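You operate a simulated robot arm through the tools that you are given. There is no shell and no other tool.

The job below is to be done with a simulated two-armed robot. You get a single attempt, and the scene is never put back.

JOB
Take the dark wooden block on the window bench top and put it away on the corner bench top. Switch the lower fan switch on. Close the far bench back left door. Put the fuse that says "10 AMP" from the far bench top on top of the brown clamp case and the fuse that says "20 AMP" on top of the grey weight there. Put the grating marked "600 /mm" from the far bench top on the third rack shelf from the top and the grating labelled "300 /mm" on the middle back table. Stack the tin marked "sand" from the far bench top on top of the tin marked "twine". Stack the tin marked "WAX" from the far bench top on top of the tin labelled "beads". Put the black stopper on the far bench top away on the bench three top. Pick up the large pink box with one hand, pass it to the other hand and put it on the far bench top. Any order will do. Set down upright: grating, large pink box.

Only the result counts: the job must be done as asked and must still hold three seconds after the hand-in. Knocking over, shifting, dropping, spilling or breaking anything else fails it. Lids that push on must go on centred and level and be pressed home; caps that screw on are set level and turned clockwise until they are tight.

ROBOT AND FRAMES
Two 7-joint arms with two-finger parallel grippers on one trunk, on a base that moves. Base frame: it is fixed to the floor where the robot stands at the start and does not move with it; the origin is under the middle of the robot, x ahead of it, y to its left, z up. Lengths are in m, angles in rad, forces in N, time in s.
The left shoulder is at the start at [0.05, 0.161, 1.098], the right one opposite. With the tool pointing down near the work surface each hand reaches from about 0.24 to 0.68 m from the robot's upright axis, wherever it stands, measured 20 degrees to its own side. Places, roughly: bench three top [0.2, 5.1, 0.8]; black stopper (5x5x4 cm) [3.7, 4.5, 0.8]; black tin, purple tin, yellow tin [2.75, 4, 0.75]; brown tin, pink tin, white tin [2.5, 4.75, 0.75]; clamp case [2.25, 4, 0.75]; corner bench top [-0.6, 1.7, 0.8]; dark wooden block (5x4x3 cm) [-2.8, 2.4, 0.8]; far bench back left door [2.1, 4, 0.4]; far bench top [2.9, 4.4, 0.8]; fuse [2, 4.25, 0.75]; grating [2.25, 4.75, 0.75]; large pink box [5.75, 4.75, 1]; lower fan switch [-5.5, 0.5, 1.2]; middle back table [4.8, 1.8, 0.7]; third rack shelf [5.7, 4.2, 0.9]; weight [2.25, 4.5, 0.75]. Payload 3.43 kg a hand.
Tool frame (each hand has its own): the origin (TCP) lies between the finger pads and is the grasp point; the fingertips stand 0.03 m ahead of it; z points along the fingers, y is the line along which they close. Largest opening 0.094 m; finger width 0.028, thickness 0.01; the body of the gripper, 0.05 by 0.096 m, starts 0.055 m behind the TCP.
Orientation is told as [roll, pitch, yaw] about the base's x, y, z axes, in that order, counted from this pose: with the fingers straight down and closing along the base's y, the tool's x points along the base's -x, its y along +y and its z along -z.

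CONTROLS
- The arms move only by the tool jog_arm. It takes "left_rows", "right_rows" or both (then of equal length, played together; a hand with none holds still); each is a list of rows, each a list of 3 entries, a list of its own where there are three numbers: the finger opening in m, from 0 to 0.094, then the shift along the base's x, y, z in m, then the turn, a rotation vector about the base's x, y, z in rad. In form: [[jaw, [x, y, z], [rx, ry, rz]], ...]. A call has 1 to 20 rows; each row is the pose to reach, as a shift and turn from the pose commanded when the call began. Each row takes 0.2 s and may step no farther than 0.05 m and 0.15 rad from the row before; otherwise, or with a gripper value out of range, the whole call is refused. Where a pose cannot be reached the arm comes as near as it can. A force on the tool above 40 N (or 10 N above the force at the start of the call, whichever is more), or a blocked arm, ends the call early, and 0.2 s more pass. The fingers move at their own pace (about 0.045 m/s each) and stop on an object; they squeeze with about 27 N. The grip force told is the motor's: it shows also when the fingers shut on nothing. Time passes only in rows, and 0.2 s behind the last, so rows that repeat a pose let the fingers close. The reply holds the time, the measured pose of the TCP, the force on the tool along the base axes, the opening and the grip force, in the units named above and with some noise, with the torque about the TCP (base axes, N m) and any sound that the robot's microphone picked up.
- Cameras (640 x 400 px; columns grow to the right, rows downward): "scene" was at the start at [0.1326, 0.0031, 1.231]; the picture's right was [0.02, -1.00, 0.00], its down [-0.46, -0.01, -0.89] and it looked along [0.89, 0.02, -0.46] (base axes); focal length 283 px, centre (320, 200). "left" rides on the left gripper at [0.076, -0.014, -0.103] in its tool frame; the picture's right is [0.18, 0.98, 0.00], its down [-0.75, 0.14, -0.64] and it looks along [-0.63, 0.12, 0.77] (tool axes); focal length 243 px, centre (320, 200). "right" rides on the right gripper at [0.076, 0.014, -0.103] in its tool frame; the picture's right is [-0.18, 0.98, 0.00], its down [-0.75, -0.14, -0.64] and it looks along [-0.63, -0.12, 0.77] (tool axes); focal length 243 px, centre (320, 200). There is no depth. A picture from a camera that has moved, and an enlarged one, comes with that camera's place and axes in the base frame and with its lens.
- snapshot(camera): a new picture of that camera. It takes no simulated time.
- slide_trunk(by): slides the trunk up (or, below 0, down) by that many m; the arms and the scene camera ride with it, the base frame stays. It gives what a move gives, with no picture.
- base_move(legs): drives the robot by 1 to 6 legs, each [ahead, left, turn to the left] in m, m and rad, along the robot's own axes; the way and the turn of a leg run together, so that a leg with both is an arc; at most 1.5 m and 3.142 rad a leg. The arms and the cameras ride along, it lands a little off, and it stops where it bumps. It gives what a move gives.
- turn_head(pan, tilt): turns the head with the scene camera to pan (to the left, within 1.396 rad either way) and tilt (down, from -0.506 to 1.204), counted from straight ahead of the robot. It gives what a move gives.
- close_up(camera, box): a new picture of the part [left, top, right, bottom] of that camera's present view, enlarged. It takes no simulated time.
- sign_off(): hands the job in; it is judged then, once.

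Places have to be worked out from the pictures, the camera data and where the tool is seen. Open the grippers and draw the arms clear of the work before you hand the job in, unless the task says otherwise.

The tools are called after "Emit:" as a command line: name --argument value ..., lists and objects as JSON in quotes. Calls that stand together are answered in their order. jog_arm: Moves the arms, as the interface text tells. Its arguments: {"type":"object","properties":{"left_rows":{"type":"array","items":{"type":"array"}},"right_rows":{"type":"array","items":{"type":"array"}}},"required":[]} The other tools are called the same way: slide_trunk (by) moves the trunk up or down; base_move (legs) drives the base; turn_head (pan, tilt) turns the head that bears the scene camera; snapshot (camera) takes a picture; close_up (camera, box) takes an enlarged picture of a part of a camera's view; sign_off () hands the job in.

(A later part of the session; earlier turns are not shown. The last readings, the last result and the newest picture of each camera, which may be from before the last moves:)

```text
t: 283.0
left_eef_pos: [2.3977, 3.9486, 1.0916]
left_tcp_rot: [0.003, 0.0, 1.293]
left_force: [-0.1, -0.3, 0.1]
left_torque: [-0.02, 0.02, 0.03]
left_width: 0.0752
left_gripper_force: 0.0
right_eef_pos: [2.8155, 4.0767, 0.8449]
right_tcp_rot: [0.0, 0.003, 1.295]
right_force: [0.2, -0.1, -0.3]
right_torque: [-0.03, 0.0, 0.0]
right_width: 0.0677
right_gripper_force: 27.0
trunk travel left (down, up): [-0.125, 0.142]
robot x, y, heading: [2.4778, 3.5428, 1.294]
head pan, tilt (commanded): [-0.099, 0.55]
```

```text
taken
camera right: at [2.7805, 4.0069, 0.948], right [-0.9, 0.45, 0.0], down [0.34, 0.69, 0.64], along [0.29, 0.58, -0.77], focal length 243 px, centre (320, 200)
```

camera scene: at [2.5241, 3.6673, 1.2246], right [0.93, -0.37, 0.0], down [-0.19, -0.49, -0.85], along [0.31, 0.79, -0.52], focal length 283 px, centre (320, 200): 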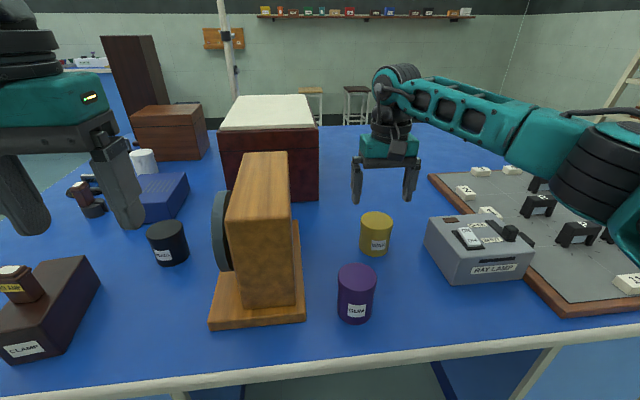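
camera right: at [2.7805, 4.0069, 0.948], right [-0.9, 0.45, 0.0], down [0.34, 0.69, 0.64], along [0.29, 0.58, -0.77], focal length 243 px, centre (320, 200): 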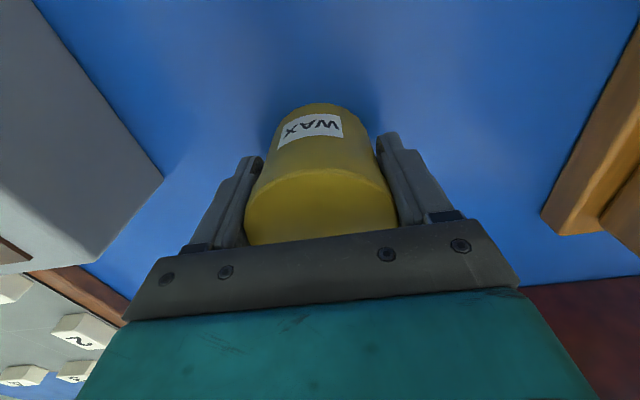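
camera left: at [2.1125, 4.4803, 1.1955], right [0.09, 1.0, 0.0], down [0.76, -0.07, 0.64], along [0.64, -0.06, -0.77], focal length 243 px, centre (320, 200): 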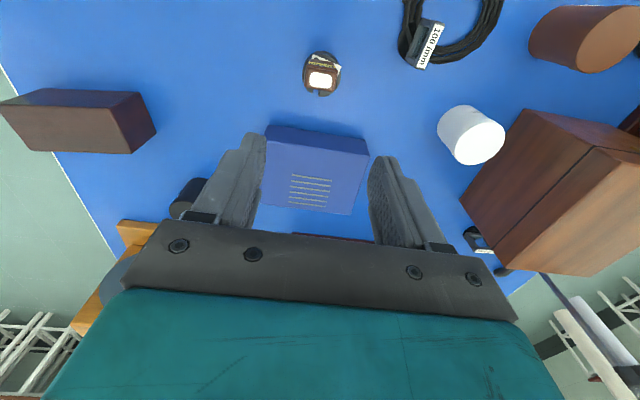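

WAX is gripped (0.0677). I lift, retract, back the base off, go left 0.41 m and return to the bench in front of BEADS.

Emit:
jog_arm --right_rows '[[0.03, [0, 0, 0.045], [0, 0, 0]], [0.03, [0, 0, 0.09], [0, 0, 0]], [0.03, [0, 0, 0.135], [0, 0, 0]], [0.03, [0, 0, 0.18], [0, 0, 0]], [0.03, [0, 0, 0.225], [0, 0, 0]], [0.03, [0, 0, 0.235], [0, 0, 0]], [0.03, [-0.0087, -0.0434, 0.235], [0, 0, 0]], [0.03, [-0.0174, -0.0868, 0.235], [0, 0, 0]], [0.03, [-0.0261, -0.1303, 0.235], [0, 0, 0]], [0.03, [-0.0348, -0.1737, 0.235], [0, 0, 0]], [0.03, [-0.0435, -0.2171, 0.235], [0, 0, 0]]]'

Emit:
base_move --legs '[[-0.22, 0, 0], [0, 0.41, 0], [0.2, 0, 0]]'

Emit:
turn_head --pan 0.0 --tilt 0.6

Emit:
snapshot --camera "scene"

Emit:
snapshot --camera "right"

```text
t: 285.4
left_eef_pos: [2.3974, 3.9482, 1.0928]
left_tcp_rot: [0.001, -0.002, 1.293]
left_force: [-0.5, -0.2, 0.2]
left_torque: [0.02, -0.01, 0.01]
left_width: 0.0748
left_gripper_force: 0.0
right_eef_pos: [2.7746, 3.8583, 1.0807]
right_tcp_rot: [0.0, -0.001, 1.294]
right_force: [0.7, -0.7, -2.3]
right_torque: [-0.01, -0.01, 0.01]
right_width: 0.0685
right_gripper_force: 26.9
trunk travel left (down, up): [-0.125, 0.142]
robot x, y, heading: [2.4787, 3.5418, 1.293]
head pan, tilt (commanded): [-0.099, 0.55]
```

```text
t: 292.0
left_eef_pos: [2.0, 4.0446, 1.0928]
left_tcp_rot: [0.001, -0.002, 1.293]
left_force: [0.6, -0.6, -0.5]
left_torque: [-0.01, 0.01, -0.02]
left_width: 0.075
left_gripper_force: 0.0
right_eef_pos: [2.3761, 3.9538, 1.0796]
right_tcp_rot: [0.0, 0.0, 1.294]
right_force: [-0.2, -0.6, -1.5]
right_torque: [0.0, 0.02, 0.0]
right_width: 0.068
right_gripper_force: 26.9
trunk travel left (down, up): [-0.125, 0.142]
robot x, y, heading: [2.0829, 3.6383, 1.292]
head pan, tilt (commanded): [-0.099, 0.55]
```

```text
t: 292.7
left_eef_pos: [2.0003, 4.0443, 1.0921]
left_tcp_rot: [0.002, 0.0, 1.291]
left_force: [-0.1, -0.1, 0.5]
left_torque: [0.0, 0.01, -0.05]
left_width: 0.075
left_gripper_force: 0.1
right_eef_pos: [2.3769, 3.9532, 1.0809]
right_tcp_rot: [0.001, -0.001, 1.293]
right_force: [0.2, 0.3, -1.1]
right_torque: [-0.02, -0.02, 0.02]
right_width: 0.0679
right_gripper_force: 27.0
trunk travel left (down, up): [-0.125, 0.142]
robot x, y, heading: [2.0825, 3.6357, 1.287]
head pan, tilt (commanded): [0.0, 0.6]
```

```text
taken
camera scene: at [2.1179, 3.7643, 1.2201], right [0.96, -0.27, 0.0], down [-0.15, -0.54, -0.83], along [0.23, 0.79, -0.56], focal length 283 px, centre (320, 200)
```

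scene: 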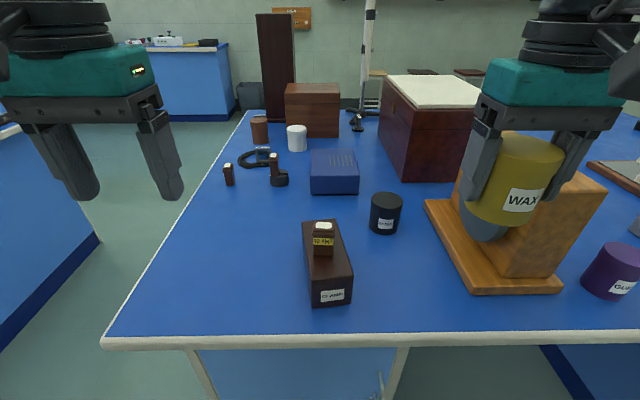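

```text
taken
camera right: at [2.3412, 3.884, 1.183], right [-0.9, 0.45, 0.0], down [0.34, 0.69, 0.64], along [0.29, 0.58, -0.77], focal length 243 px, centre (320, 200)
```

right: 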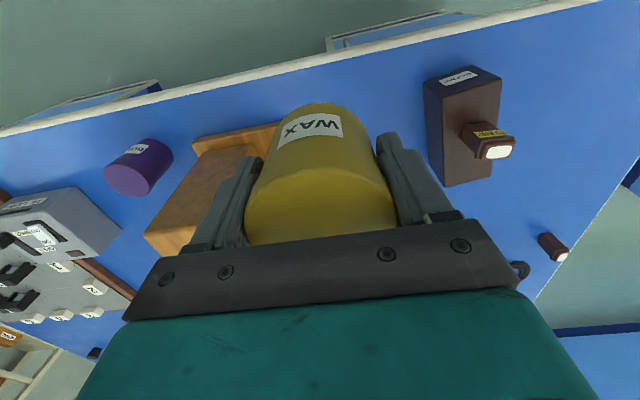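

Emit:
close_up --camera "scene" --box '[340, 165, 440, 245]'

```text
5.00 times, centred on (390, 205) of scene
camera zoom: at [2.1179, 3.7643, 1.2201], right [0.96, -0.27, 0.0], down [-0.15, -0.54, -0.83], along [0.23, 0.79, -0.56], focal length 1417 px, centre (-30, 175)
```

zoom: 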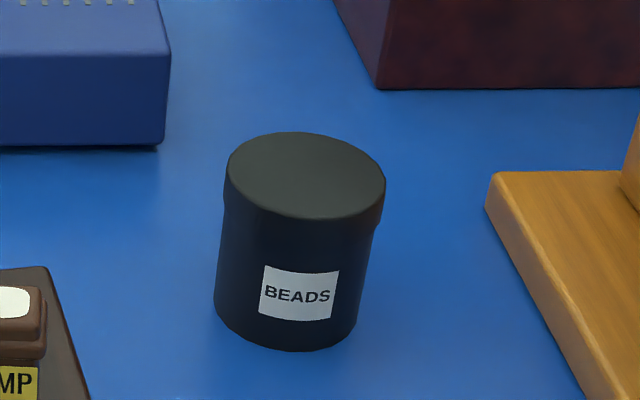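

Emit:
snapshot --camera "left"

```text
taken
camera left: at [1.9922, 3.9681, 1.1942], right [-1.0, 0.09, 0.0], down [0.07, 0.76, 0.64], along [0.06, 0.64, -0.77], focal length 243 px, centre (320, 200)
```

left: 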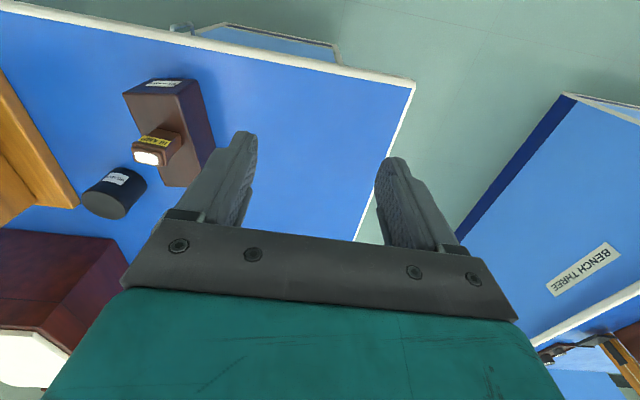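

Emit:
close_up --camera "left" --box '[60, 150, 160, 230]'

```text
5.00 times, centred on (110, 190) of left
camera zoom: at [1.9922, 3.9681, 1.1942], right [-1.0, 0.09, 0.0], down [0.07, 0.76, 0.64], along [0.06, 0.64, -0.77], focal length 1213 px, centre (1370, 250)
```

zoom: 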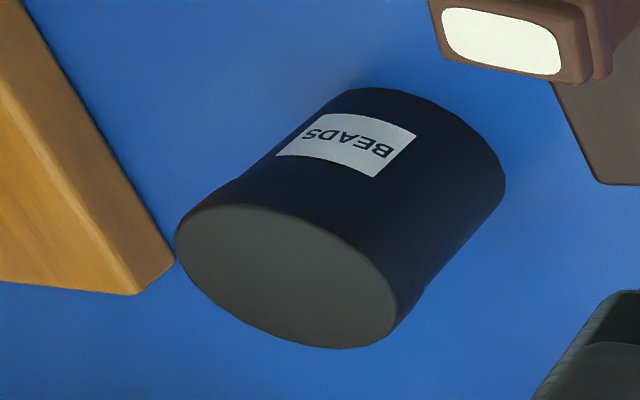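

Both cameras put BEADS' centre at (2.397, 4.212). I move WAX above it and descend to a few mm above contact.

Emit:
jog_arm --right_rows '[[0.03, [0.0034, 0.0431, 0], [0, 0, 0]], [0.03, [0.0067, 0.0863, 0], [0, 0, 0]], [0.03, [0.01, 0.1294, 0], [0, 0, 0]], [0.03, [0.0134, 0.1725, 0], [0, 0, 0]], [0.03, [0.0168, 0.2157, 0], [0, 0, 0]], [0.03, [0.0201, 0.2588, 0], [0, 0, 0]], [0.03, [0.0201, 0.2588, -0.045], [0, 0, 0]], [0.03, [0.0201, 0.2588, -0.09], [0, 0, 0]], [0.03, [0.0201, 0.2588, -0.13], [0, 0, 0]], [0.03, [0.0201, 0.2588, -0.145], [0, 0, 0]], [0.03, [0.0201, 0.2588, -0.145], [0, 0, 0]]]'

Emit:
close_up --camera "scene" --box '[320, 120, 460, 245]'

Emit:
close_up --camera "left" --box '[40, 100, 200, 250]'

Emit:
snapshot --camera "right"

```text
t: 295.1
left_eef_pos: [1.9999, 4.0444, 1.0916]
left_tcp_rot: [0.003, 0.001, 1.294]
left_force: [0.2, 0.3, 0.0]
left_torque: [-0.01, -0.02, 0.02]
left_width: 0.0749
left_gripper_force: 0.0
right_eef_pos: [2.3973, 4.2118, 0.935]
right_tcp_rot: [0.001, -0.002, 1.296]
right_force: [0.1, 1.1, -2.0]
right_torque: [-0.05, 0.03, 0.03]
right_width: 0.068
right_gripper_force: 26.6
right hand out of reach, approached as far as the arm can: row 6, 7
trunk travel left (down, up): [-0.125, 0.142]
robot x, y, heading: [2.0761, 3.6369, 1.296]
head pan, tilt (commanded): [0.0, 0.6]
```

```text
3.20 times, centred on (390, 182) of scene
camera zoom: at [2.1178, 3.7644, 1.2201], right [0.96, -0.27, 0.0], down [-0.15, -0.54, -0.83], along [0.23, 0.79, -0.57], focal length 907 px, centre (96, 256)
```

zoom: 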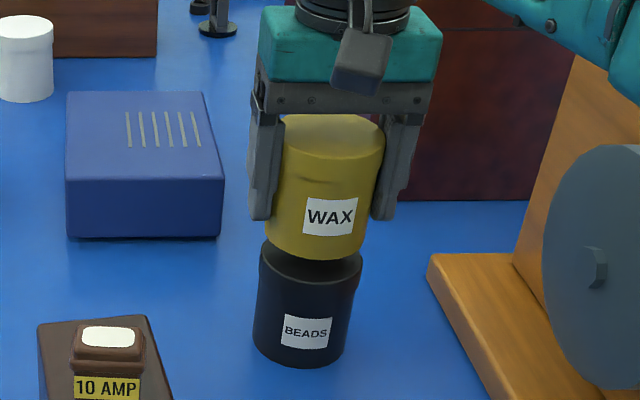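

```text
2.67 times, centred on (120, 175) of left
camera zoom: at [1.9922, 3.9681, 1.1941], right [-1.0, 0.09, 0.0], down [0.07, 0.76, 0.64], along [0.06, 0.64, -0.77], focal length 647 px, centre (853, 267)
```

zoom: 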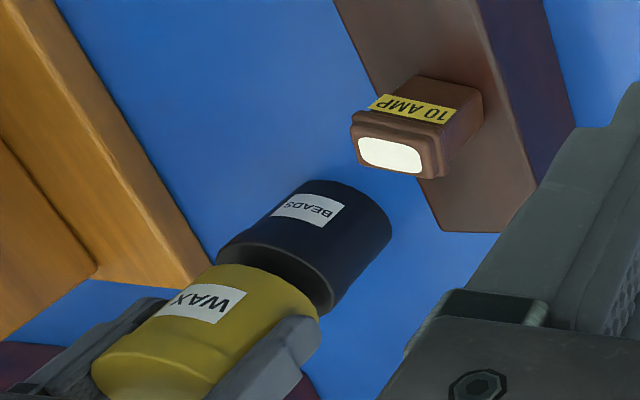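

```text
taken
camera right: at [2.3614, 4.1424, 1.0383], right [-0.9, 0.45, 0.0], down [0.34, 0.69, 0.64], along [0.29, 0.58, -0.77], focal length 243 px, centre (320, 200)
```

right: 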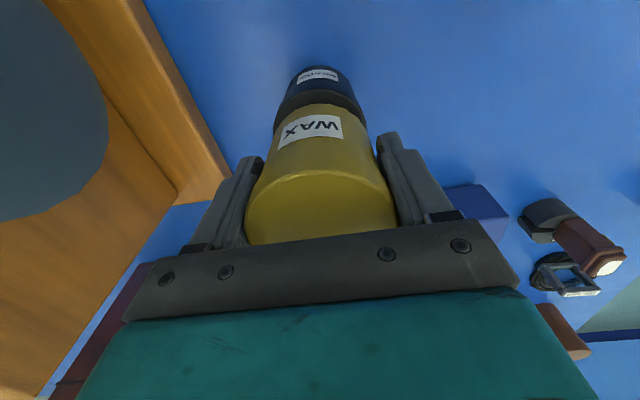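

WAX is aligned over BEADS within ~2 mm. I lower carefully to contact.

Emit:
jog_arm --right_rows '[[0.03, [0, 0, -0.008], [0, 0, 0]], [0.03, [0, 0, -0.013], [0, 0, 0]], [0.03, [0, 0, -0.016], [0, 0, 0]], [0.03, [0, 0, -0.016], [0, 0, 0]]]'

Emit:
close_up --camera "scene" --box '[320, 120, 460, 245]'

```text
t: 296.1
left_eef_pos: [1.9996, 4.0439, 1.0919]
left_tcp_rot: [0.002, -0.001, 1.293]
left_force: [-0.2, -0.3, -0.6]
left_torque: [0.0, -0.03, 0.0]
left_width: 0.075
left_gripper_force: 0.1
right_eef_pos: [2.3957, 4.2119, 0.9204]
right_tcp_rot: [0.0, -0.002, 1.294]
right_force: [-0.6, 0.7, 1.1]
right_torque: [0.04, -0.08, 0.06]
right_width: 0.0679
right_gripper_force: 26.8
trunk travel left (down, up): [-0.125, 0.142]
robot x, y, heading: [2.0818, 3.6389, 1.292]
head pan, tilt (commanded): [0.0, 0.6]
```

```text
3.20 times, centred on (390, 182) of scene
camera zoom: at [2.1177, 3.7642, 1.2202], right [0.96, -0.27, 0.0], down [-0.15, -0.54, -0.83], along [0.23, 0.79, -0.56], focal length 907 px, centre (96, 256)
```

zoom: 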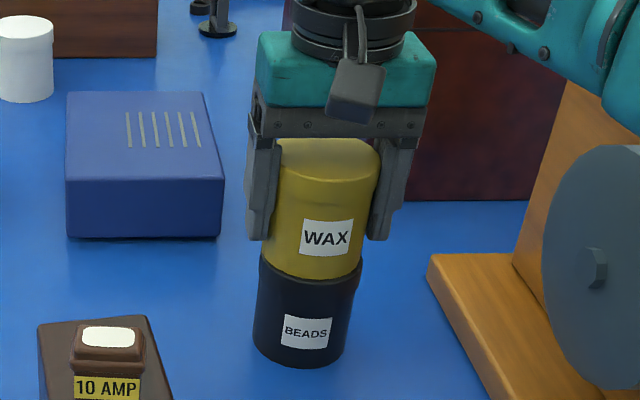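

Emit:
jog_arm --right_rows '[[0.03, [0, 0, -0.001], [0, 0, 0]], [0.03, [0, 0, -0.002], [0, 0, 0]]]'

```text
t: 296.7
left_eef_pos: [1.9996, 4.0424, 1.0921]
left_tcp_rot: [-0.001, -0.001, 1.295]
left_force: [-0.2, 0.5, -0.2]
left_torque: [-0.01, 0.04, 0.01]
left_width: 0.0753
left_gripper_force: 0.0
right_eef_pos: [2.3968, 4.2124, 0.921]
right_tcp_rot: [0.002, -0.006, 1.294]
right_force: [1.8, 2.2, 12.6]
right_torque: [-0.08, -0.05, -0.02]
right_width: 0.0681
right_gripper_force: 27.6
trunk travel left (down, up): [-0.125, 0.142]
robot x, y, heading: [2.0808, 3.6385, 1.294]
head pan, tilt (commanded): [0.0, 0.6]
```

Seated on BEADS. I ease 1 mm, open the jaws and rise straight up.

Emit:
jog_arm --right_rows '[[0.03, [0, 0, 0.0015], [0, 0, 0]], [0.075, [0, 0, 0.0015], [0, 0, 0]], [0.092, [0, 0, 0.0015], [0, 0, 0]], [0.092, [0, 0, 0.0015], [0, 0, 0]], [0.092, [0, 0, 0.03], [0, 0, 0]], [0.092, [0, 0, 0.07], [0, 0, 0]], [0.092, [0, 0, 0.115], [0, 0, 0]], [0.092, [0, 0, 0.155], [0, 0, 0]], [0.092, [-0.0034, -0.0431, 0.16], [0, 0, 0]], [0.092, [-0.0067, -0.0863, 0.16], [0, 0, 0]], [0.092, [-0.01, -0.1294, 0.16], [0, 0, 0]], [0.092, [-0.0134, -0.1725, 0.16], [0, 0, 0]], [0.092, [-0.0168, -0.2157, 0.16], [0, 0, 0]], [0.092, [-0.0201, -0.2588, 0.16], [0, 0, 0]]]'

Emit:
snapshot --camera "scene"

```text
t: 299.7
left_eef_pos: [2.0001, 4.0441, 1.0926]
left_tcp_rot: [0.003, -0.002, 1.293]
left_force: [0.7, 0.1, 0.1]
left_torque: [0.03, -0.04, -0.01]
left_width: 0.0751
left_gripper_force: 0.2
right_eef_pos: [2.3761, 3.9517, 1.0765]
right_tcp_rot: [0.0, -0.001, 1.294]
right_force: [-0.7, 0.8, 0.6]
right_torque: [0.0, 0.02, 0.01]
right_width: 0.092
right_gripper_force: 0.2
right hand out of reach, approached as far as the arm can: row 7, 8
trunk travel left (down, up): [-0.125, 0.142]
robot x, y, heading: [2.0847, 3.6379, 1.293]
head pan, tilt (commanded): [0.0, 0.6]
```

```text
taken
camera scene: at [2.1179, 3.7639, 1.2202], right [0.96, -0.27, 0.0], down [-0.15, -0.54, -0.83], along [0.23, 0.79, -0.56], focal length 283 px, centre (320, 200)
```

scene: 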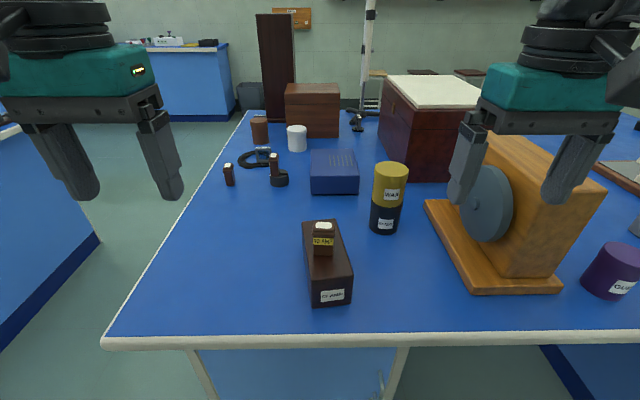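

WAX stands on BEADS. Next I go through the gap to the back side of the far bench for SAND, the gratings and the stopper.

Emit:
base_move --legs '[[-0.35, 0, 0], [0, 0.83, 0], [1.25, 0, 0], [1.15, 0, 0]]'

Emit:
turn_head --pan -1.2 --tilt 0.4

Emit:
snapshot --camera "scene"

Emit:
turn_head --pan 0.0 --tilt 0.4

Emit:
snapshot --camera "scene"

```text
t: 320.6
left_eef_pos: [1.8018, 6.2386, 1.0924]
left_tcp_rot: [0.001, -0.002, 1.272]
left_force: [-0.1, 0.9, -0.8]
left_torque: [0.01, 0.0, -0.04]
left_width: 0.075
left_gripper_force: 0.1
right_eef_pos: [2.1769, 6.1381, 1.0753]
right_tcp_rot: [0.0, -0.002, 1.273]
right_force: [0.2, 0.3, 0.3]
right_torque: [0.01, 0.01, 0.04]
right_width: 0.092
right_gripper_force: 0.1
trunk travel left (down, up): [-0.125, 0.142]
robot x, y, heading: [1.8758, 5.8325, 1.271]
head pan, tilt (commanded): [0.0, 0.6]
```

```text
t: 322.0
left_eef_pos: [1.8012, 6.2372, 1.0922]
left_tcp_rot: [0.002, -0.002, 1.273]
left_force: [0.1, 0.2, -0.3]
left_torque: [-0.03, 0.01, -0.04]
left_width: 0.0748
left_gripper_force: 0.0
right_eef_pos: [2.1758, 6.139, 1.0764]
right_tcp_rot: [0.0, -0.002, 1.272]
right_force: [-0.7, -0.2, 0.2]
right_torque: [0.02, 0.01, 0.01]
right_width: 0.0921
right_gripper_force: 0.0
trunk travel left (down, up): [-0.125, 0.142]
robot x, y, heading: [1.8721, 5.8262, 1.274]
head pan, tilt (commanded): [-1.201, 0.4]
```

```text
taken
camera scene: at [1.9794, 5.8773, 1.2383], right [0.07, -1.0, 0.0], down [-0.39, -0.03, -0.92], along [0.92, 0.07, -0.39], focal length 283 px, centre (320, 200)
```

scene: 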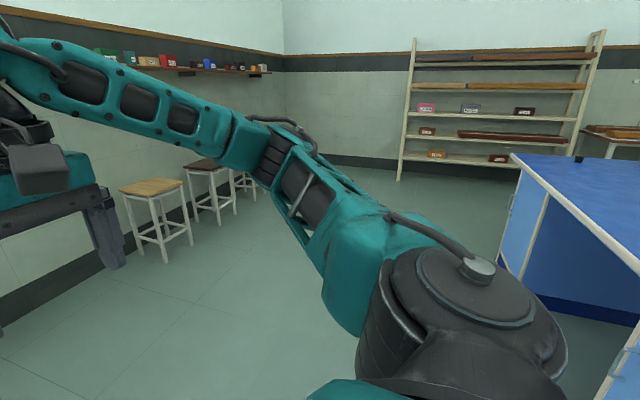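

```text
t: 323.4
left_eef_pos: [1.8017, 6.2372, 1.0908]
left_tcp_rot: [0.002, -0.002, 1.272]
left_force: [0.0, 0.0, 0.1]
left_torque: [0.01, 0.02, 0.03]
left_width: 0.0748
left_gripper_force: 0.0
right_eef_pos: [2.1754, 6.1393, 1.0757]
right_tcp_rot: [-0.002, -0.002, 1.272]
right_force: [1.3, 0.1, -0.1]
right_torque: [-0.01, 0.01, -0.01]
right_width: 0.092
right_gripper_force: 0.1
trunk travel left (down, up): [-0.125, 0.142]
robot x, y, heading: [1.8722, 5.8341, 1.274]
head pan, tilt (commanded): [0.0, 0.4]
```

```text
taken
camera scene: at [1.9144, 5.9592, 1.2383], right [0.96, -0.3, 0.0], down [-0.12, -0.37, -0.92], along [0.27, 0.88, -0.39], focal length 283 px, centre (320, 200)
```

scene: 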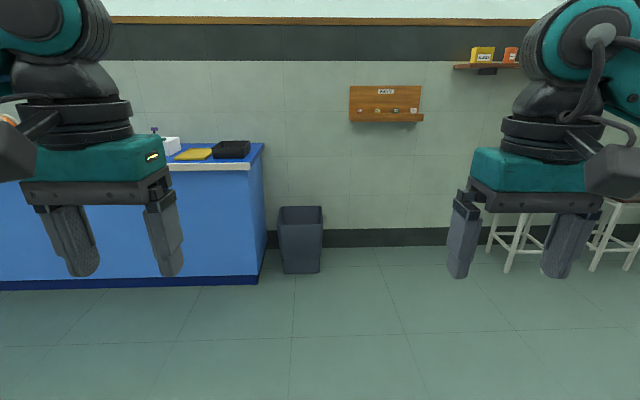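

The rack's third shelf from the top is the one with LAMPS/PADS/WEIGHTS. There's wide free floor behind the bench; I move right along it and turn round to face the bench's back.

Emit:
base_move --legs '[[0.05, -0.95, 0], [0, 0, -3.118]]'

Emit:
turn_head --pan 0.0 --tilt 0.5

Emit:
snapshot --camera "scene"

Emit:
close_up --camera "scene" --box '[200, 120, 520, 320]'

```text
t: 339.3
left_eef_pos: [2.8695, 5.1951, 1.0924]
left_tcp_rot: [0.001, -0.002, -1.855]
left_force: [0.7, -0.1, 0.1]
left_torque: [-0.01, -0.01, 0.0]
left_width: 0.0748
left_gripper_force: 0.1
right_eef_pos: [2.4927, 5.2869, 1.0764]
right_tcp_rot: [0.0, -0.001, -1.854]
right_force: [-1.0, 0.2, 0.2]
right_torque: [0.03, -0.04, -0.01]
right_width: 0.092
right_gripper_force: 0.1
trunk travel left (down, up): [-0.125, 0.142]
robot x, y, heading: [2.7914, 5.5991, -1.855]
head pan, tilt (commanded): [0.0, 0.4]
```

```text
t: 340.0
left_eef_pos: [2.868, 5.1944, 1.0932]
left_tcp_rot: [0.002, -0.002, -1.854]
left_force: [-0.4, -0.7, -0.1]
left_torque: [-0.02, 0.03, 0.0]
left_width: 0.075
left_gripper_force: 0.0
right_eef_pos: [2.4918, 5.2869, 1.0755]
right_tcp_rot: [0.001, -0.001, -1.853]
right_force: [0.1, 0.4, 0.4]
right_torque: [0.0, 0.0, -0.02]
right_width: 0.0918
right_gripper_force: 0.1
trunk travel left (down, up): [-0.125, 0.142]
robot x, y, heading: [2.7917, 5.602, -1.854]
head pan, tilt (commanded): [0.0, 0.499]
```

```text
taken
camera scene: at [2.754, 5.4745, 1.2292], right [-0.96, 0.28, 0.0], down [0.13, 0.46, -0.88], along [-0.25, -0.84, -0.48], focal length 283 px, centre (320, 200)
```

scene: 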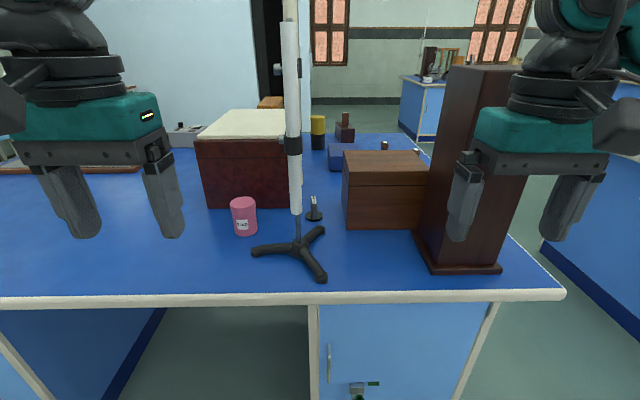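

```text
2.00 times, centred on (360, 220) of scene
camera zoom: at [2.754, 5.4745, 1.2292], right [-0.96, 0.28, 0.0], down [0.13, 0.46, -0.88], along [-0.25, -0.84, -0.48], focal length 567 px, centre (240, 160)
```

zoom: 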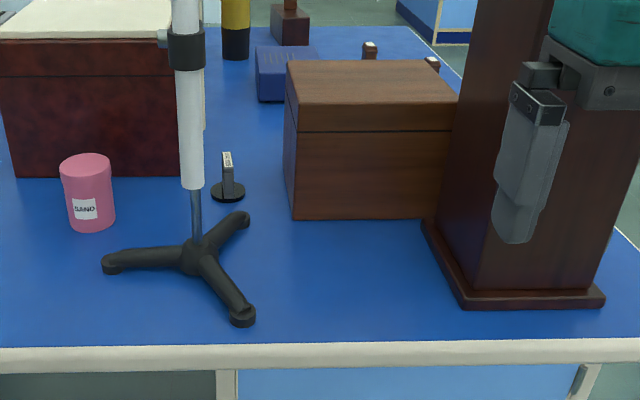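

SAND is the pink tin; the third grating stands behind a tall pole stand. I zoom in on it and the stand to plan the reach.

Emit:
close_up --camera "scene" --box '[270, 160, 350, 220]'

Emit:
close_up --camera "scene" --box '[230, 0, 350, 200]'

Emit:
snapshot --camera "right"

Emit:
snapshot --camera "left"

```text
6.67 times, centred on (310, 190) of scene
camera zoom: at [2.754, 5.4745, 1.2292], right [-0.96, 0.28, 0.0], down [0.13, 0.46, -0.88], along [-0.25, -0.84, -0.48], focal length 1889 px, centre (387, 267)
```

zoom: 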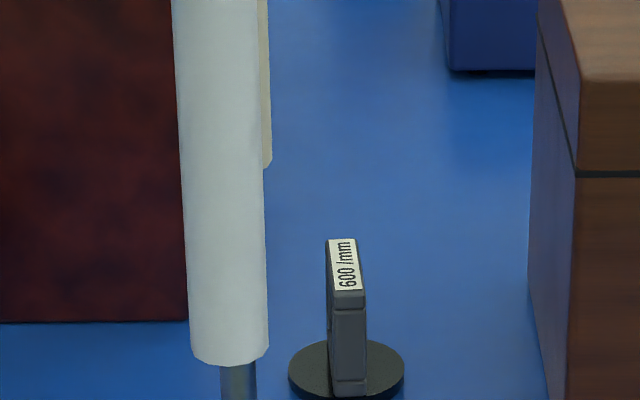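

```text
2.00 times, centred on (290, 100) of scene
camera zoom: at [2.754, 5.4745, 1.2292], right [-0.96, 0.28, 0.0], down [0.13, 0.46, -0.88], along [-0.25, -0.84, -0.48], focal length 567 px, centre (380, 400)
```

zoom: 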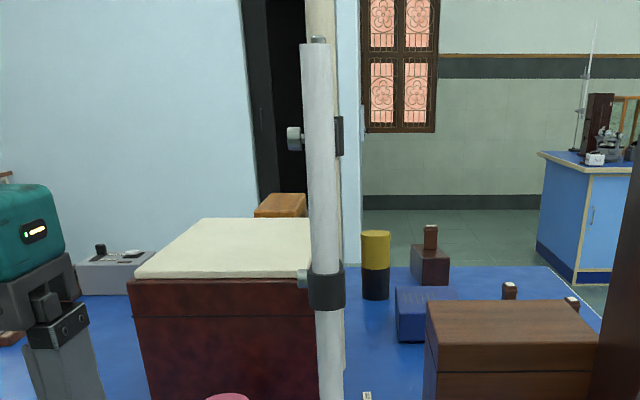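

```text
taken
camera right: at [2.5267, 5.356, 1.1796], right [0.89, -0.45, 0.0], down [-0.35, -0.68, 0.64], along [-0.29, -0.57, -0.77], focal length 243 px, centre (320, 200)
```

right: 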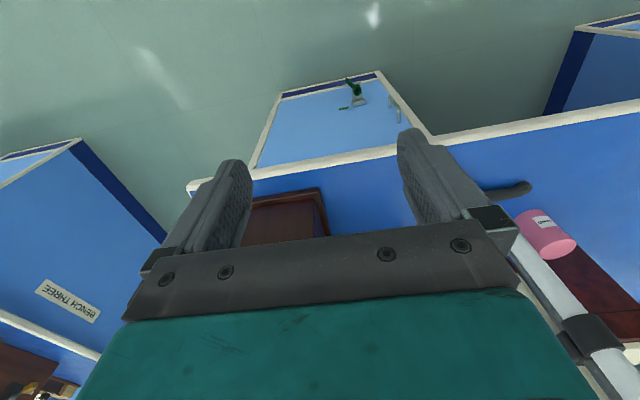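

```text
taken
camera left: at [2.8755, 5.273, 1.1942], right [1.0, -0.1, 0.0], down [-0.07, -0.76, 0.64], along [-0.06, -0.64, -0.77], focal length 243 px, centre (320, 200)
```

left: 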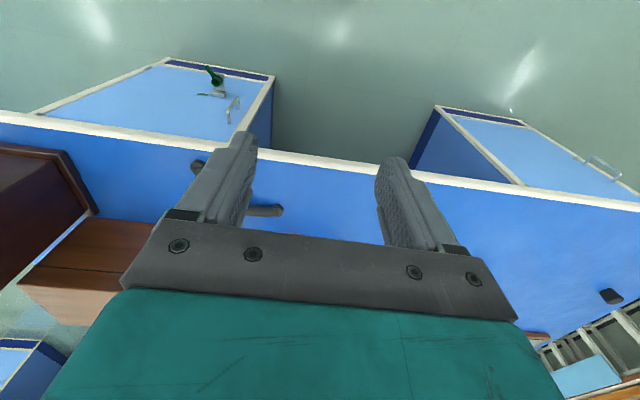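

The grating behind the pole is "600 /mm". First SAND: it lines up with the left hand, so I drive 0.17 m ahead.

Emit:
base_move --legs '[[0.17, 0, 0]]'

Emit:
snapshot --camera "left"

Emit:
close_up --camera "scene" --box '[180, 190, 380, 330]'

```text
t: 341.4
left_eef_pos: [2.8207, 5.0307, 1.0918]
left_tcp_rot: [0.002, 0.0, -1.853]
left_force: [0.7, -0.4, -0.5]
left_torque: [0.02, -0.01, -0.02]
left_width: 0.0751
left_gripper_force: 0.0
right_eef_pos: [2.4449, 5.1232, 1.0753]
right_tcp_rot: [-0.001, -0.001, -1.852]
right_force: [-0.3, -0.3, -0.1]
right_torque: [0.03, 0.01, -0.01]
right_width: 0.092
right_gripper_force: 0.1
trunk travel left (down, up): [-0.125, 0.142]
robot x, y, heading: [2.7408, 5.44, -1.858]
head pan, tilt (commanded): [0.0, 0.499]
```

```text
taken
camera left: at [2.8278, 5.1094, 1.194], right [1.0, -0.1, 0.0], down [-0.08, -0.76, 0.64], along [-0.06, -0.64, -0.77], focal length 243 px, centre (320, 200)
```

left: 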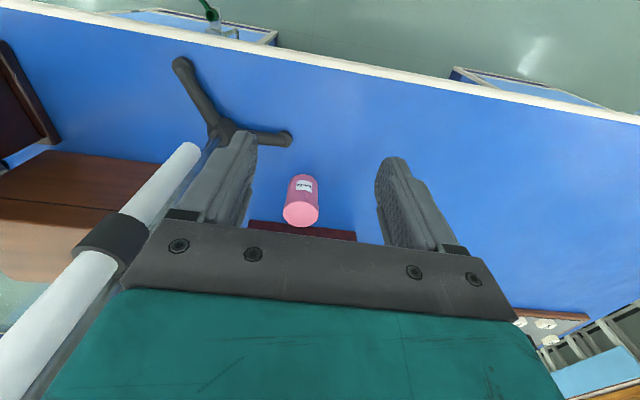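

```text
2.86 times, centred on (280, 260) of scene
camera zoom: at [2.7064, 5.3109, 1.2291], right [-0.96, 0.28, 0.0], down [0.13, 0.46, -0.88], along [-0.25, -0.84, -0.48], focal length 810 px, centre (434, 29)
```

zoom: 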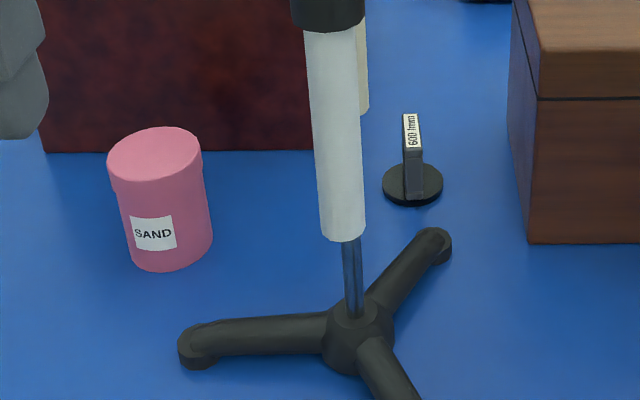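

SAND's top centre is ≈(2.7655, 4.811, 0.872). I move the left hand over it and descend to check.

Emit:
jog_arm --left_rows '[[0.093, [-0.011, -0.0439, 0], [0, 0, 0]], [0.093, [-0.0221, -0.0879, 0], [0, 0, 0]], [0.093, [-0.0331, -0.1318, 0], [0, 0, 0]], [0.093, [-0.0442, -0.1758, 0], [0, 0, 0]], [0.093, [-0.0552, -0.2197, 0], [0, 0, 0]], [0.093, [-0.0552, -0.2197, -0.045], [0, 0, 0]], [0.093, [-0.0552, -0.2197, -0.09], [0, 0, 0]], [0.093, [-0.0552, -0.2197, -0.135], [0, 0, 0]], [0.093, [-0.0552, -0.2197, -0.135], [0, 0, 0]]]'

Emit:
snapshot --camera "left"

Emit:
snapshot --camera "scene"

```text
t: 343.4
left_eef_pos: [2.766, 4.8103, 0.9574]
left_tcp_rot: [0.001, -0.001, -1.852]
left_force: [0.0, 0.4, 0.2]
left_torque: [-0.01, -0.01, 0.01]
left_width: 0.0929
left_gripper_force: 0.1
right_eef_pos: [2.4454, 5.124, 1.0772]
right_tcp_rot: [-0.001, -0.001, -1.853]
right_force: [0.1, 0.7, -0.2]
right_torque: [-0.03, 0.03, -0.03]
right_width: 0.0918
right_gripper_force: 0.1
trunk travel left (down, up): [-0.125, 0.142]
robot x, y, heading: [2.7406, 5.4359, -1.854]
head pan, tilt (commanded): [0.0, 0.499]
```

```text
taken
camera left: at [2.773, 4.8892, 1.0586], right [1.0, -0.1, 0.0], down [-0.08, -0.76, 0.64], along [-0.06, -0.64, -0.77], focal length 243 px, centre (320, 200)
```

left: 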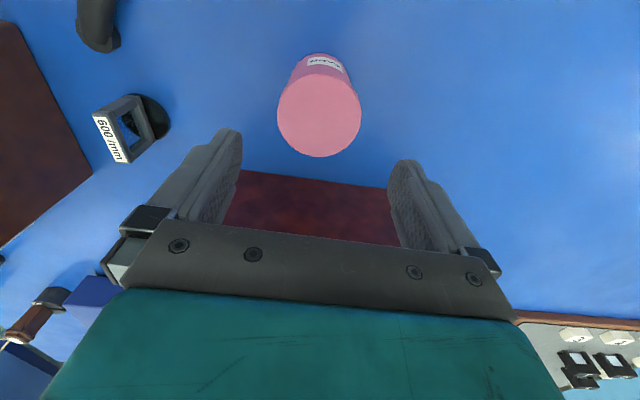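

```text
taken
camera scene: at [2.7065, 5.3115, 1.2292], right [-0.96, 0.28, 0.0], down [0.13, 0.46, -0.88], along [-0.25, -0.84, -0.48], focal length 283 px, centre (320, 200)
```

scene: 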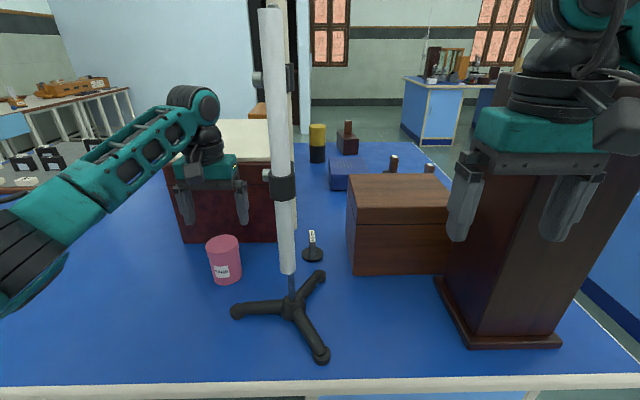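

Centred within 5 mm. I shift 4 mm toward me, descend to z≈0.845 and grip SAND.

Emit:
jog_arm --left_rows '[[0.093, [0.0011, 0.0038, -0.03], [0, 0, 0]], [0.093, [0.0011, 0.0038, -0.07], [0, 0, 0]], [0.093, [0.0011, 0.0038, -0.1], [0, 0, 0]], [0.093, [0.0011, 0.0038, -0.1124], [0, 0, 0]], [0.03, [0.0011, 0.0038, -0.1124], [0, 0, 0]], [0.03, [0.0011, 0.0038, -0.1124], [0, 0, 0]], [0.03, [0.0011, 0.0038, -0.1124], [0, 0, 0]]]'

Emit:
snapshot --camera "left"

```text
t: 345.0
left_eef_pos: [2.7673, 4.815, 0.844]
left_tcp_rot: [0.001, 0.001, -1.854]
left_force: [0.1, -0.5, 0.9]
left_torque: [-0.03, -0.01, 0.01]
left_width: 0.062
left_gripper_force: 27.3
right_eef_pos: [2.4451, 5.1243, 1.0762]
right_tcp_rot: [-0.002, -0.001, -1.854]
right_force: [0.7, -0.4, 0.2]
right_torque: [0.03, -0.02, 0.01]
right_width: 0.092
right_gripper_force: 0.0
trunk travel left (down, up): [-0.125, 0.142]
robot x, y, heading: [2.7409, 5.4345, -1.854]
head pan, tilt (commanded): [0.0, 0.499]
```

```text
taken
camera left: at [2.7736, 4.8936, 0.9463], right [1.0, -0.1, 0.0], down [-0.08, -0.76, 0.64], along [-0.06, -0.64, -0.77], focal length 243 px, centre (320, 200)
```

left: 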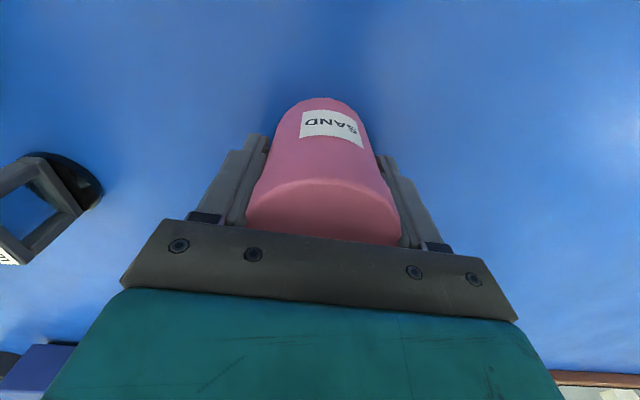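

SAND is gripped. I lift it and draw back clear of the pole, then back the base off.

Emit:
jog_arm --left_rows '[[0.03, [0, 0, 0.04], [0, 0, 0]], [0.03, [0, 0, 0.085], [0, 0, 0]], [0.03, [0, 0, 0.13], [0, 0, 0]], [0.03, [0, 0, 0.175], [0, 0, 0]], [0.03, [0, 0, 0.22], [0, 0, 0]], [0.03, [0, 0, 0.25], [0, 0, 0]], [0.03, [0.011, 0.0439, 0.25], [0, 0, 0]], [0.03, [0.0221, 0.0879, 0.25], [0, 0, 0]], [0.03, [0.0331, 0.1318, 0.25], [0, 0, 0]], [0.03, [0.0442, 0.1758, 0.25], [0, 0, 0]], [0.03, [0.0542, 0.216, 0.25], [0, 0, 0]]]'

Emit:
base_move --legs '[[-0.25, 0, 0]]'

Emit:
snapshot --camera "scene"

Emit:
snapshot --camera "left"

```text
t: 347.4
left_eef_pos: [2.8219, 5.0325, 1.0941]
left_tcp_rot: [0.0, -0.001, -1.854]
left_force: [-0.4, 0.9, -1.0]
left_torque: [0.01, 0.01, 0.01]
left_width: 0.0614
left_gripper_force: 27.1
right_eef_pos: [2.4455, 5.123, 1.076]
right_tcp_rot: [0.001, -0.002, -1.853]
right_force: [0.5, -0.3, -0.4]
right_torque: [0.0, -0.01, -0.03]
right_width: 0.0919
right_gripper_force: 0.0
trunk travel left (down, up): [-0.125, 0.142]
robot x, y, heading: [2.7371, 5.4348, -1.852]
head pan, tilt (commanded): [0.0, 0.499]
```

```text
t: 349.3
left_eef_pos: [2.8916, 5.2731, 1.0943]
left_tcp_rot: [0.002, -0.001, -1.852]
left_force: [0.2, 0.4, -1.5]
left_torque: [0.0, 0.02, -0.03]
left_width: 0.0615
left_gripper_force: 27.2
right_eef_pos: [2.5158, 5.3638, 1.0775]
right_tcp_rot: [0.0, -0.003, -1.854]
right_force: [0.7, 0.5, 0.8]
right_torque: [-0.03, 0.01, 0.01]
right_width: 0.092
right_gripper_force: 0.0
trunk travel left (down, up): [-0.125, 0.142]
robot x, y, heading: [2.8098, 5.6789, -1.853]
head pan, tilt (commanded): [0.0, 0.499]
```

```text
taken
camera scene: at [2.7768, 5.5526, 1.2293], right [-0.96, 0.28, 0.0], down [0.13, 0.46, -0.88], along [-0.25, -0.84, -0.48], focal length 283 px, centre (320, 200)
```

scene: 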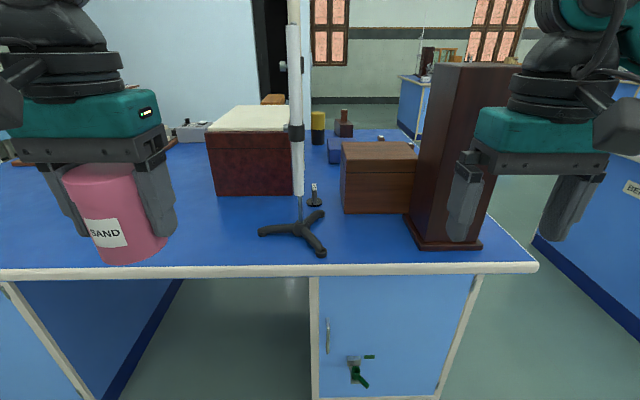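

```text
taken
camera left: at [2.8984, 5.3512, 1.1967], right [1.0, -0.1, 0.0], down [-0.07, -0.76, 0.64], along [-0.06, -0.64, -0.77], focal length 243 px, centre (320, 200)
```

left: 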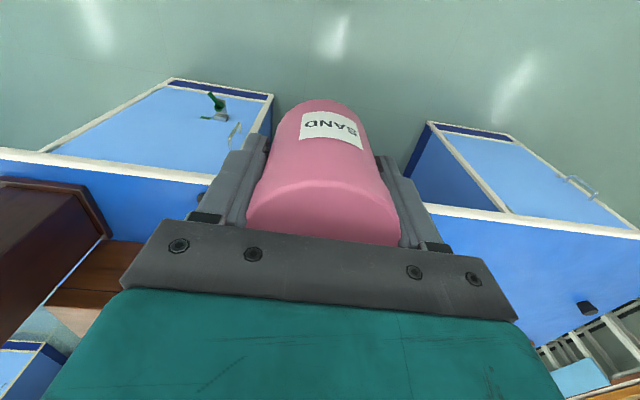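

SAND is held securely. I'll regrasp it with the right hand (the left elbow would be too near the tall tower at TWINE): drive into the gap to the bench's left end, near the free front-left area.

Emit:
base_move --legs '[[0, -0.98, 0], [0, 0, 1.578], [0, -1.2, 0], [0, -0.55, 0]]'

Emit:
snapshot --camera "scene"

```text
t: 377.4
left_eef_pos: [1.7892, 4.355, 1.0948]
left_tcp_rot: [0.002, -0.001, -0.269]
left_force: [0.2, -1.1, -1.6]
left_torque: [0.03, 0.0, 0.01]
left_width: 0.0617
left_gripper_force: 27.1
right_eef_pos: [1.7022, 3.9781, 1.0771]
right_tcp_rot: [0.0, -0.003, -0.267]
right_force: [0.2, 0.2, 0.1]
right_torque: [0.0, 0.03, 0.01]
right_width: 0.0921
right_gripper_force: 0.1
trunk travel left (down, up): [-0.125, 0.142]
robot x, y, heading: [1.3882, 4.2667, -0.27]
head pan, tilt (commanded): [0.0, 0.499]
```

```text
taken
camera scene: at [1.5136, 4.2359, 1.2292], right [-0.27, -0.96, 0.0], down [-0.46, 0.13, -0.88], along [0.85, -0.23, -0.48], focal length 283 px, centre (320, 200)
```

scene: 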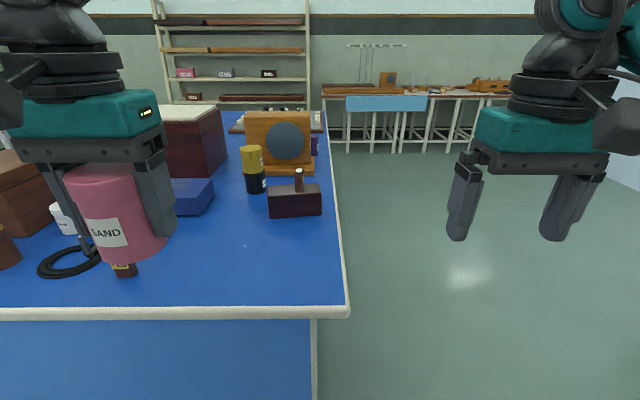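

The free area in front is clear. I drive 0.13 ahead and set SAND down temporarily at ≈(2.05, 4.28).

Emit:
base_move --legs '[[0.13, 0, 0]]'

Emit:
snapshot --camera "left"

```text
t: 378.7
left_eef_pos: [1.9151, 4.3199, 1.0947]
left_tcp_rot: [0.003, 0.0, -0.268]
left_force: [-0.3, -0.4, -1.5]
left_torque: [0.02, 0.0, 0.02]
left_width: 0.0615
left_gripper_force: 26.9
right_eef_pos: [1.8286, 3.9431, 1.0761]
right_tcp_rot: [0.0, 0.0, -0.266]
right_force: [-0.5, -0.2, 0.4]
right_torque: [0.01, -0.01, -0.02]
right_width: 0.092
right_gripper_force: 0.0
trunk travel left (down, up): [-0.125, 0.142]
robot x, y, heading: [1.5114, 4.237, -0.27]
head pan, tilt (commanded): [0.0, 0.499]
```

```text
taken
camera left: at [1.8371, 4.3284, 1.1964], right [0.08, 1.0, 0.0], down [0.76, -0.06, 0.64], along [0.64, -0.05, -0.77], focal length 243 px, centre (320, 200)
```

left: 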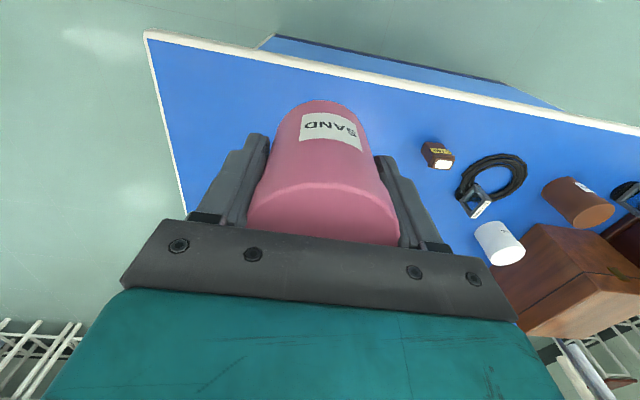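

Emit:
jog_arm --left_rows '[[0.03, [0.045, -0.0133, 0], [0, 0, 0]], [0.03, [0.09, -0.0267, 0], [0, 0, 0]], [0.03, [0.135, -0.04, 0], [0, 0, 0]], [0.03, [0.135, -0.04, -0.045], [0, 0, 0]], [0.03, [0.135, -0.04, -0.09], [0, 0, 0]], [0.03, [0.135, -0.04, -0.135], [0, 0, 0]], [0.03, [0.135, -0.04, -0.18], [0, 0, 0]], [0.03, [0.135, -0.04, -0.22], [0, 0, 0]], [0.03, [0.135, -0.04, -0.238], [0, 0, 0]], [0.03, [0.135, -0.04, -0.244], [0, 0, 0]], [0.03, [0.135, -0.04, -0.2465], [0, 0, 0]], [0.03, [0.135, -0.04, -0.2465], [0, 0, 0]]]'

Emit:
close_up --camera "scene" --box '[140, 160, 380, 320]'

```text
t: 381.3
left_eef_pos: [2.0499, 4.2813, 0.8475]
left_tcp_rot: [0.003, 0.0, -0.266]
left_force: [-0.6, -1.4, -1.3]
left_torque: [0.03, -0.01, 0.01]
left_width: 0.0611
left_gripper_force: 26.7
right_eef_pos: [1.8278, 3.9427, 1.0766]
right_tcp_rot: [-0.001, 0.001, -0.269]
right_force: [0.3, -0.6, 0.5]
right_torque: [-0.01, -0.01, 0.03]
right_width: 0.0918
right_gripper_force: 0.1
trunk travel left (down, up): [-0.125, 0.142]
robot x, y, heading: [1.5111, 4.2326, -0.269]
head pan, tilt (commanded): [0.0, 0.499]
```

```text
2.50 times, centred on (260, 240) of scene
camera zoom: at [1.6389, 4.2017, 1.2292], right [-0.26, -0.96, 0.0], down [-0.46, 0.13, -0.88], along [0.85, -0.23, -0.48], focal length 708 px, centre (470, 100)
```

zoom: 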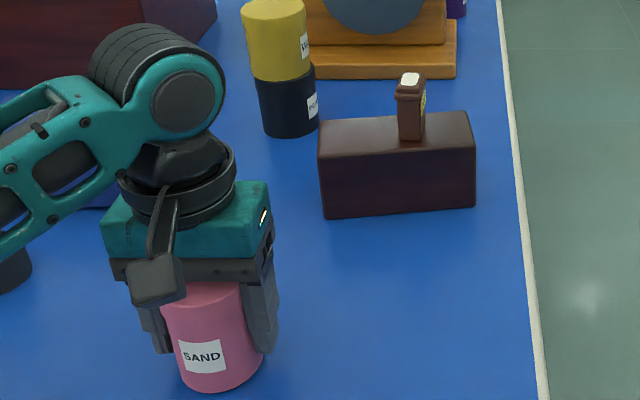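

Emit:
jog_arm --left_rows '[[0.03, [0, 0, -0.002], [0, 0, 0]], [0.03, [0, 0, -0.0035], [0, 0, 0]], [0.03, [0, 0, -0.0035], [0, 0, 0]]]'

```text
t: 382.1
left_eef_pos: [2.0495, 4.2802, 0.8441]
left_tcp_rot: [0.004, 0.002, -0.267]
left_force: [0.4, 0.5, -1.3]
left_torque: [-0.03, 0.0, -0.03]
left_width: 0.0615
left_gripper_force: 26.8
right_eef_pos: [1.8274, 3.9439, 1.0767]
right_tcp_rot: [0.0, 0.0, -0.267]
right_force: [0.2, 0.3, 0.4]
right_torque: [0.03, 0.0, -0.03]
right_width: 0.0919
right_gripper_force: 0.0
trunk travel left (down, up): [-0.125, 0.142]
robot x, y, heading: [1.5153, 4.2397, -0.273]
head pan, tilt (commanded): [0.0, 0.499]
```

Emit:
jog_arm --left_rows '[[0.03, [0, 0, -0.0015], [0, 0, 0]], [0.03, [0, 0, -0.003], [0, 0, 0]], [0.03, [0, 0, -0.003], [0, 0, 0]]]'

```text
t: 382.9
left_eef_pos: [2.0488, 4.2798, 0.8434]
left_tcp_rot: [0.0, -0.006, -0.267]
left_force: [0.1, 3.7, 14.7]
left_torque: [0.15, 0.45, -0.11]
left_width: 0.0615
left_gripper_force: 26.8
right_eef_pos: [1.827, 3.9429, 1.0775]
right_tcp_rot: [0.002, -0.001, -0.268]
right_force: [-0.4, -0.8, 1.1]
right_torque: [0.01, -0.02, -0.03]
right_width: 0.092
right_gripper_force: 0.1
trunk travel left (down, up): [-0.125, 0.142]
robot x, y, heading: [1.5071, 4.2355, -0.267]
head pan, tilt (commanded): [0.0, 0.499]
```

Contact. I release SAND and raise the left hand.

Emit:
jog_arm --left_rows '[[0.03, [0, 0, 0.001], [0, 0, 0]], [0.075, [0, 0, 0.001], [0, 0, 0]], [0.093, [0, 0, 0.001], [0, 0, 0]], [0.093, [0, 0, 0.001], [0, 0, 0]], [0.093, [0, 0, 0.03], [0, 0, 0]], [0.093, [0, 0, 0.075], [0, 0, 0]], [0.093, [0, 0, 0.12], [0, 0, 0]], [0.093, [0, 0, 0.165], [0, 0, 0]], [0.093, [0, 0, 0.21], [0, 0, 0]], [0.093, [0, 0, 0.25], [0, 0, 0]], [0.093, [-0.045, 0.0133, 0.25], [0, 0, 0]], [0.093, [-0.09, 0.0267, 0.25], [0, 0, 0]], [0.093, [-0.135, 0.04, 0.25], [0, 0, 0]]]'

Emit:
snapshot --camera "scene"

Emit:
snapshot --camera "left"

```text
t: 385.7
left_eef_pos: [1.9136, 4.3208, 1.0916]
left_tcp_rot: [0.003, 0.001, -0.269]
left_force: [-0.6, -0.7, -0.3]
left_torque: [-0.01, -0.01, 0.01]
left_width: 0.0929
left_gripper_force: 0.1
right_eef_pos: [1.8268, 3.944, 1.0772]
right_tcp_rot: [-0.001, -0.001, -0.267]
right_force: [0.6, -0.2, 0.8]
right_torque: [0.01, 0.02, -0.01]
right_width: 0.092
right_gripper_force: 0.1
trunk travel left (down, up): [-0.125, 0.142]
robot x, y, heading: [1.5132, 4.2373, -0.264]
head pan, tilt (commanded): [0.0, 0.499]
```

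```text
taken
camera scene: at [1.6385, 4.2019, 1.2293], right [-0.26, -0.96, 0.0], down [-0.46, 0.13, -0.88], along [0.85, -0.23, -0.48], focal length 283 px, centre (320, 200)
```

scene: 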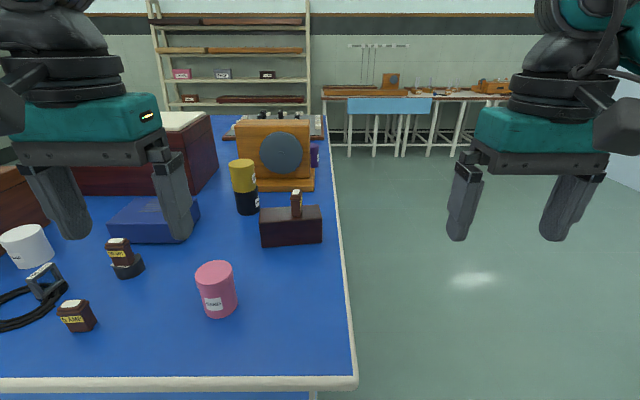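

```text
taken
camera left: at [1.835, 4.3284, 1.1941], right [0.08, 1.0, 0.0], down [0.76, -0.06, 0.64], along [0.64, -0.05, -0.77], focal length 243 px, centre (320, 200)
```

left: 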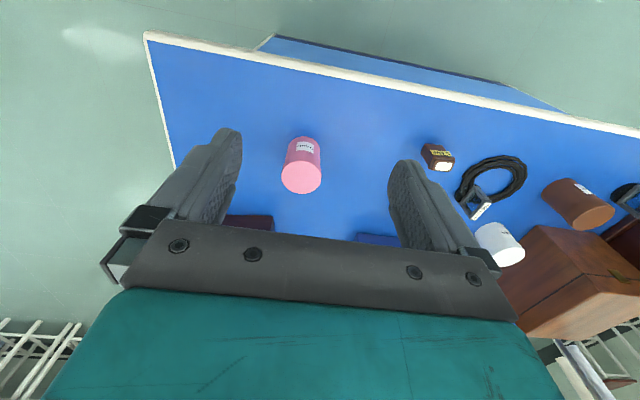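

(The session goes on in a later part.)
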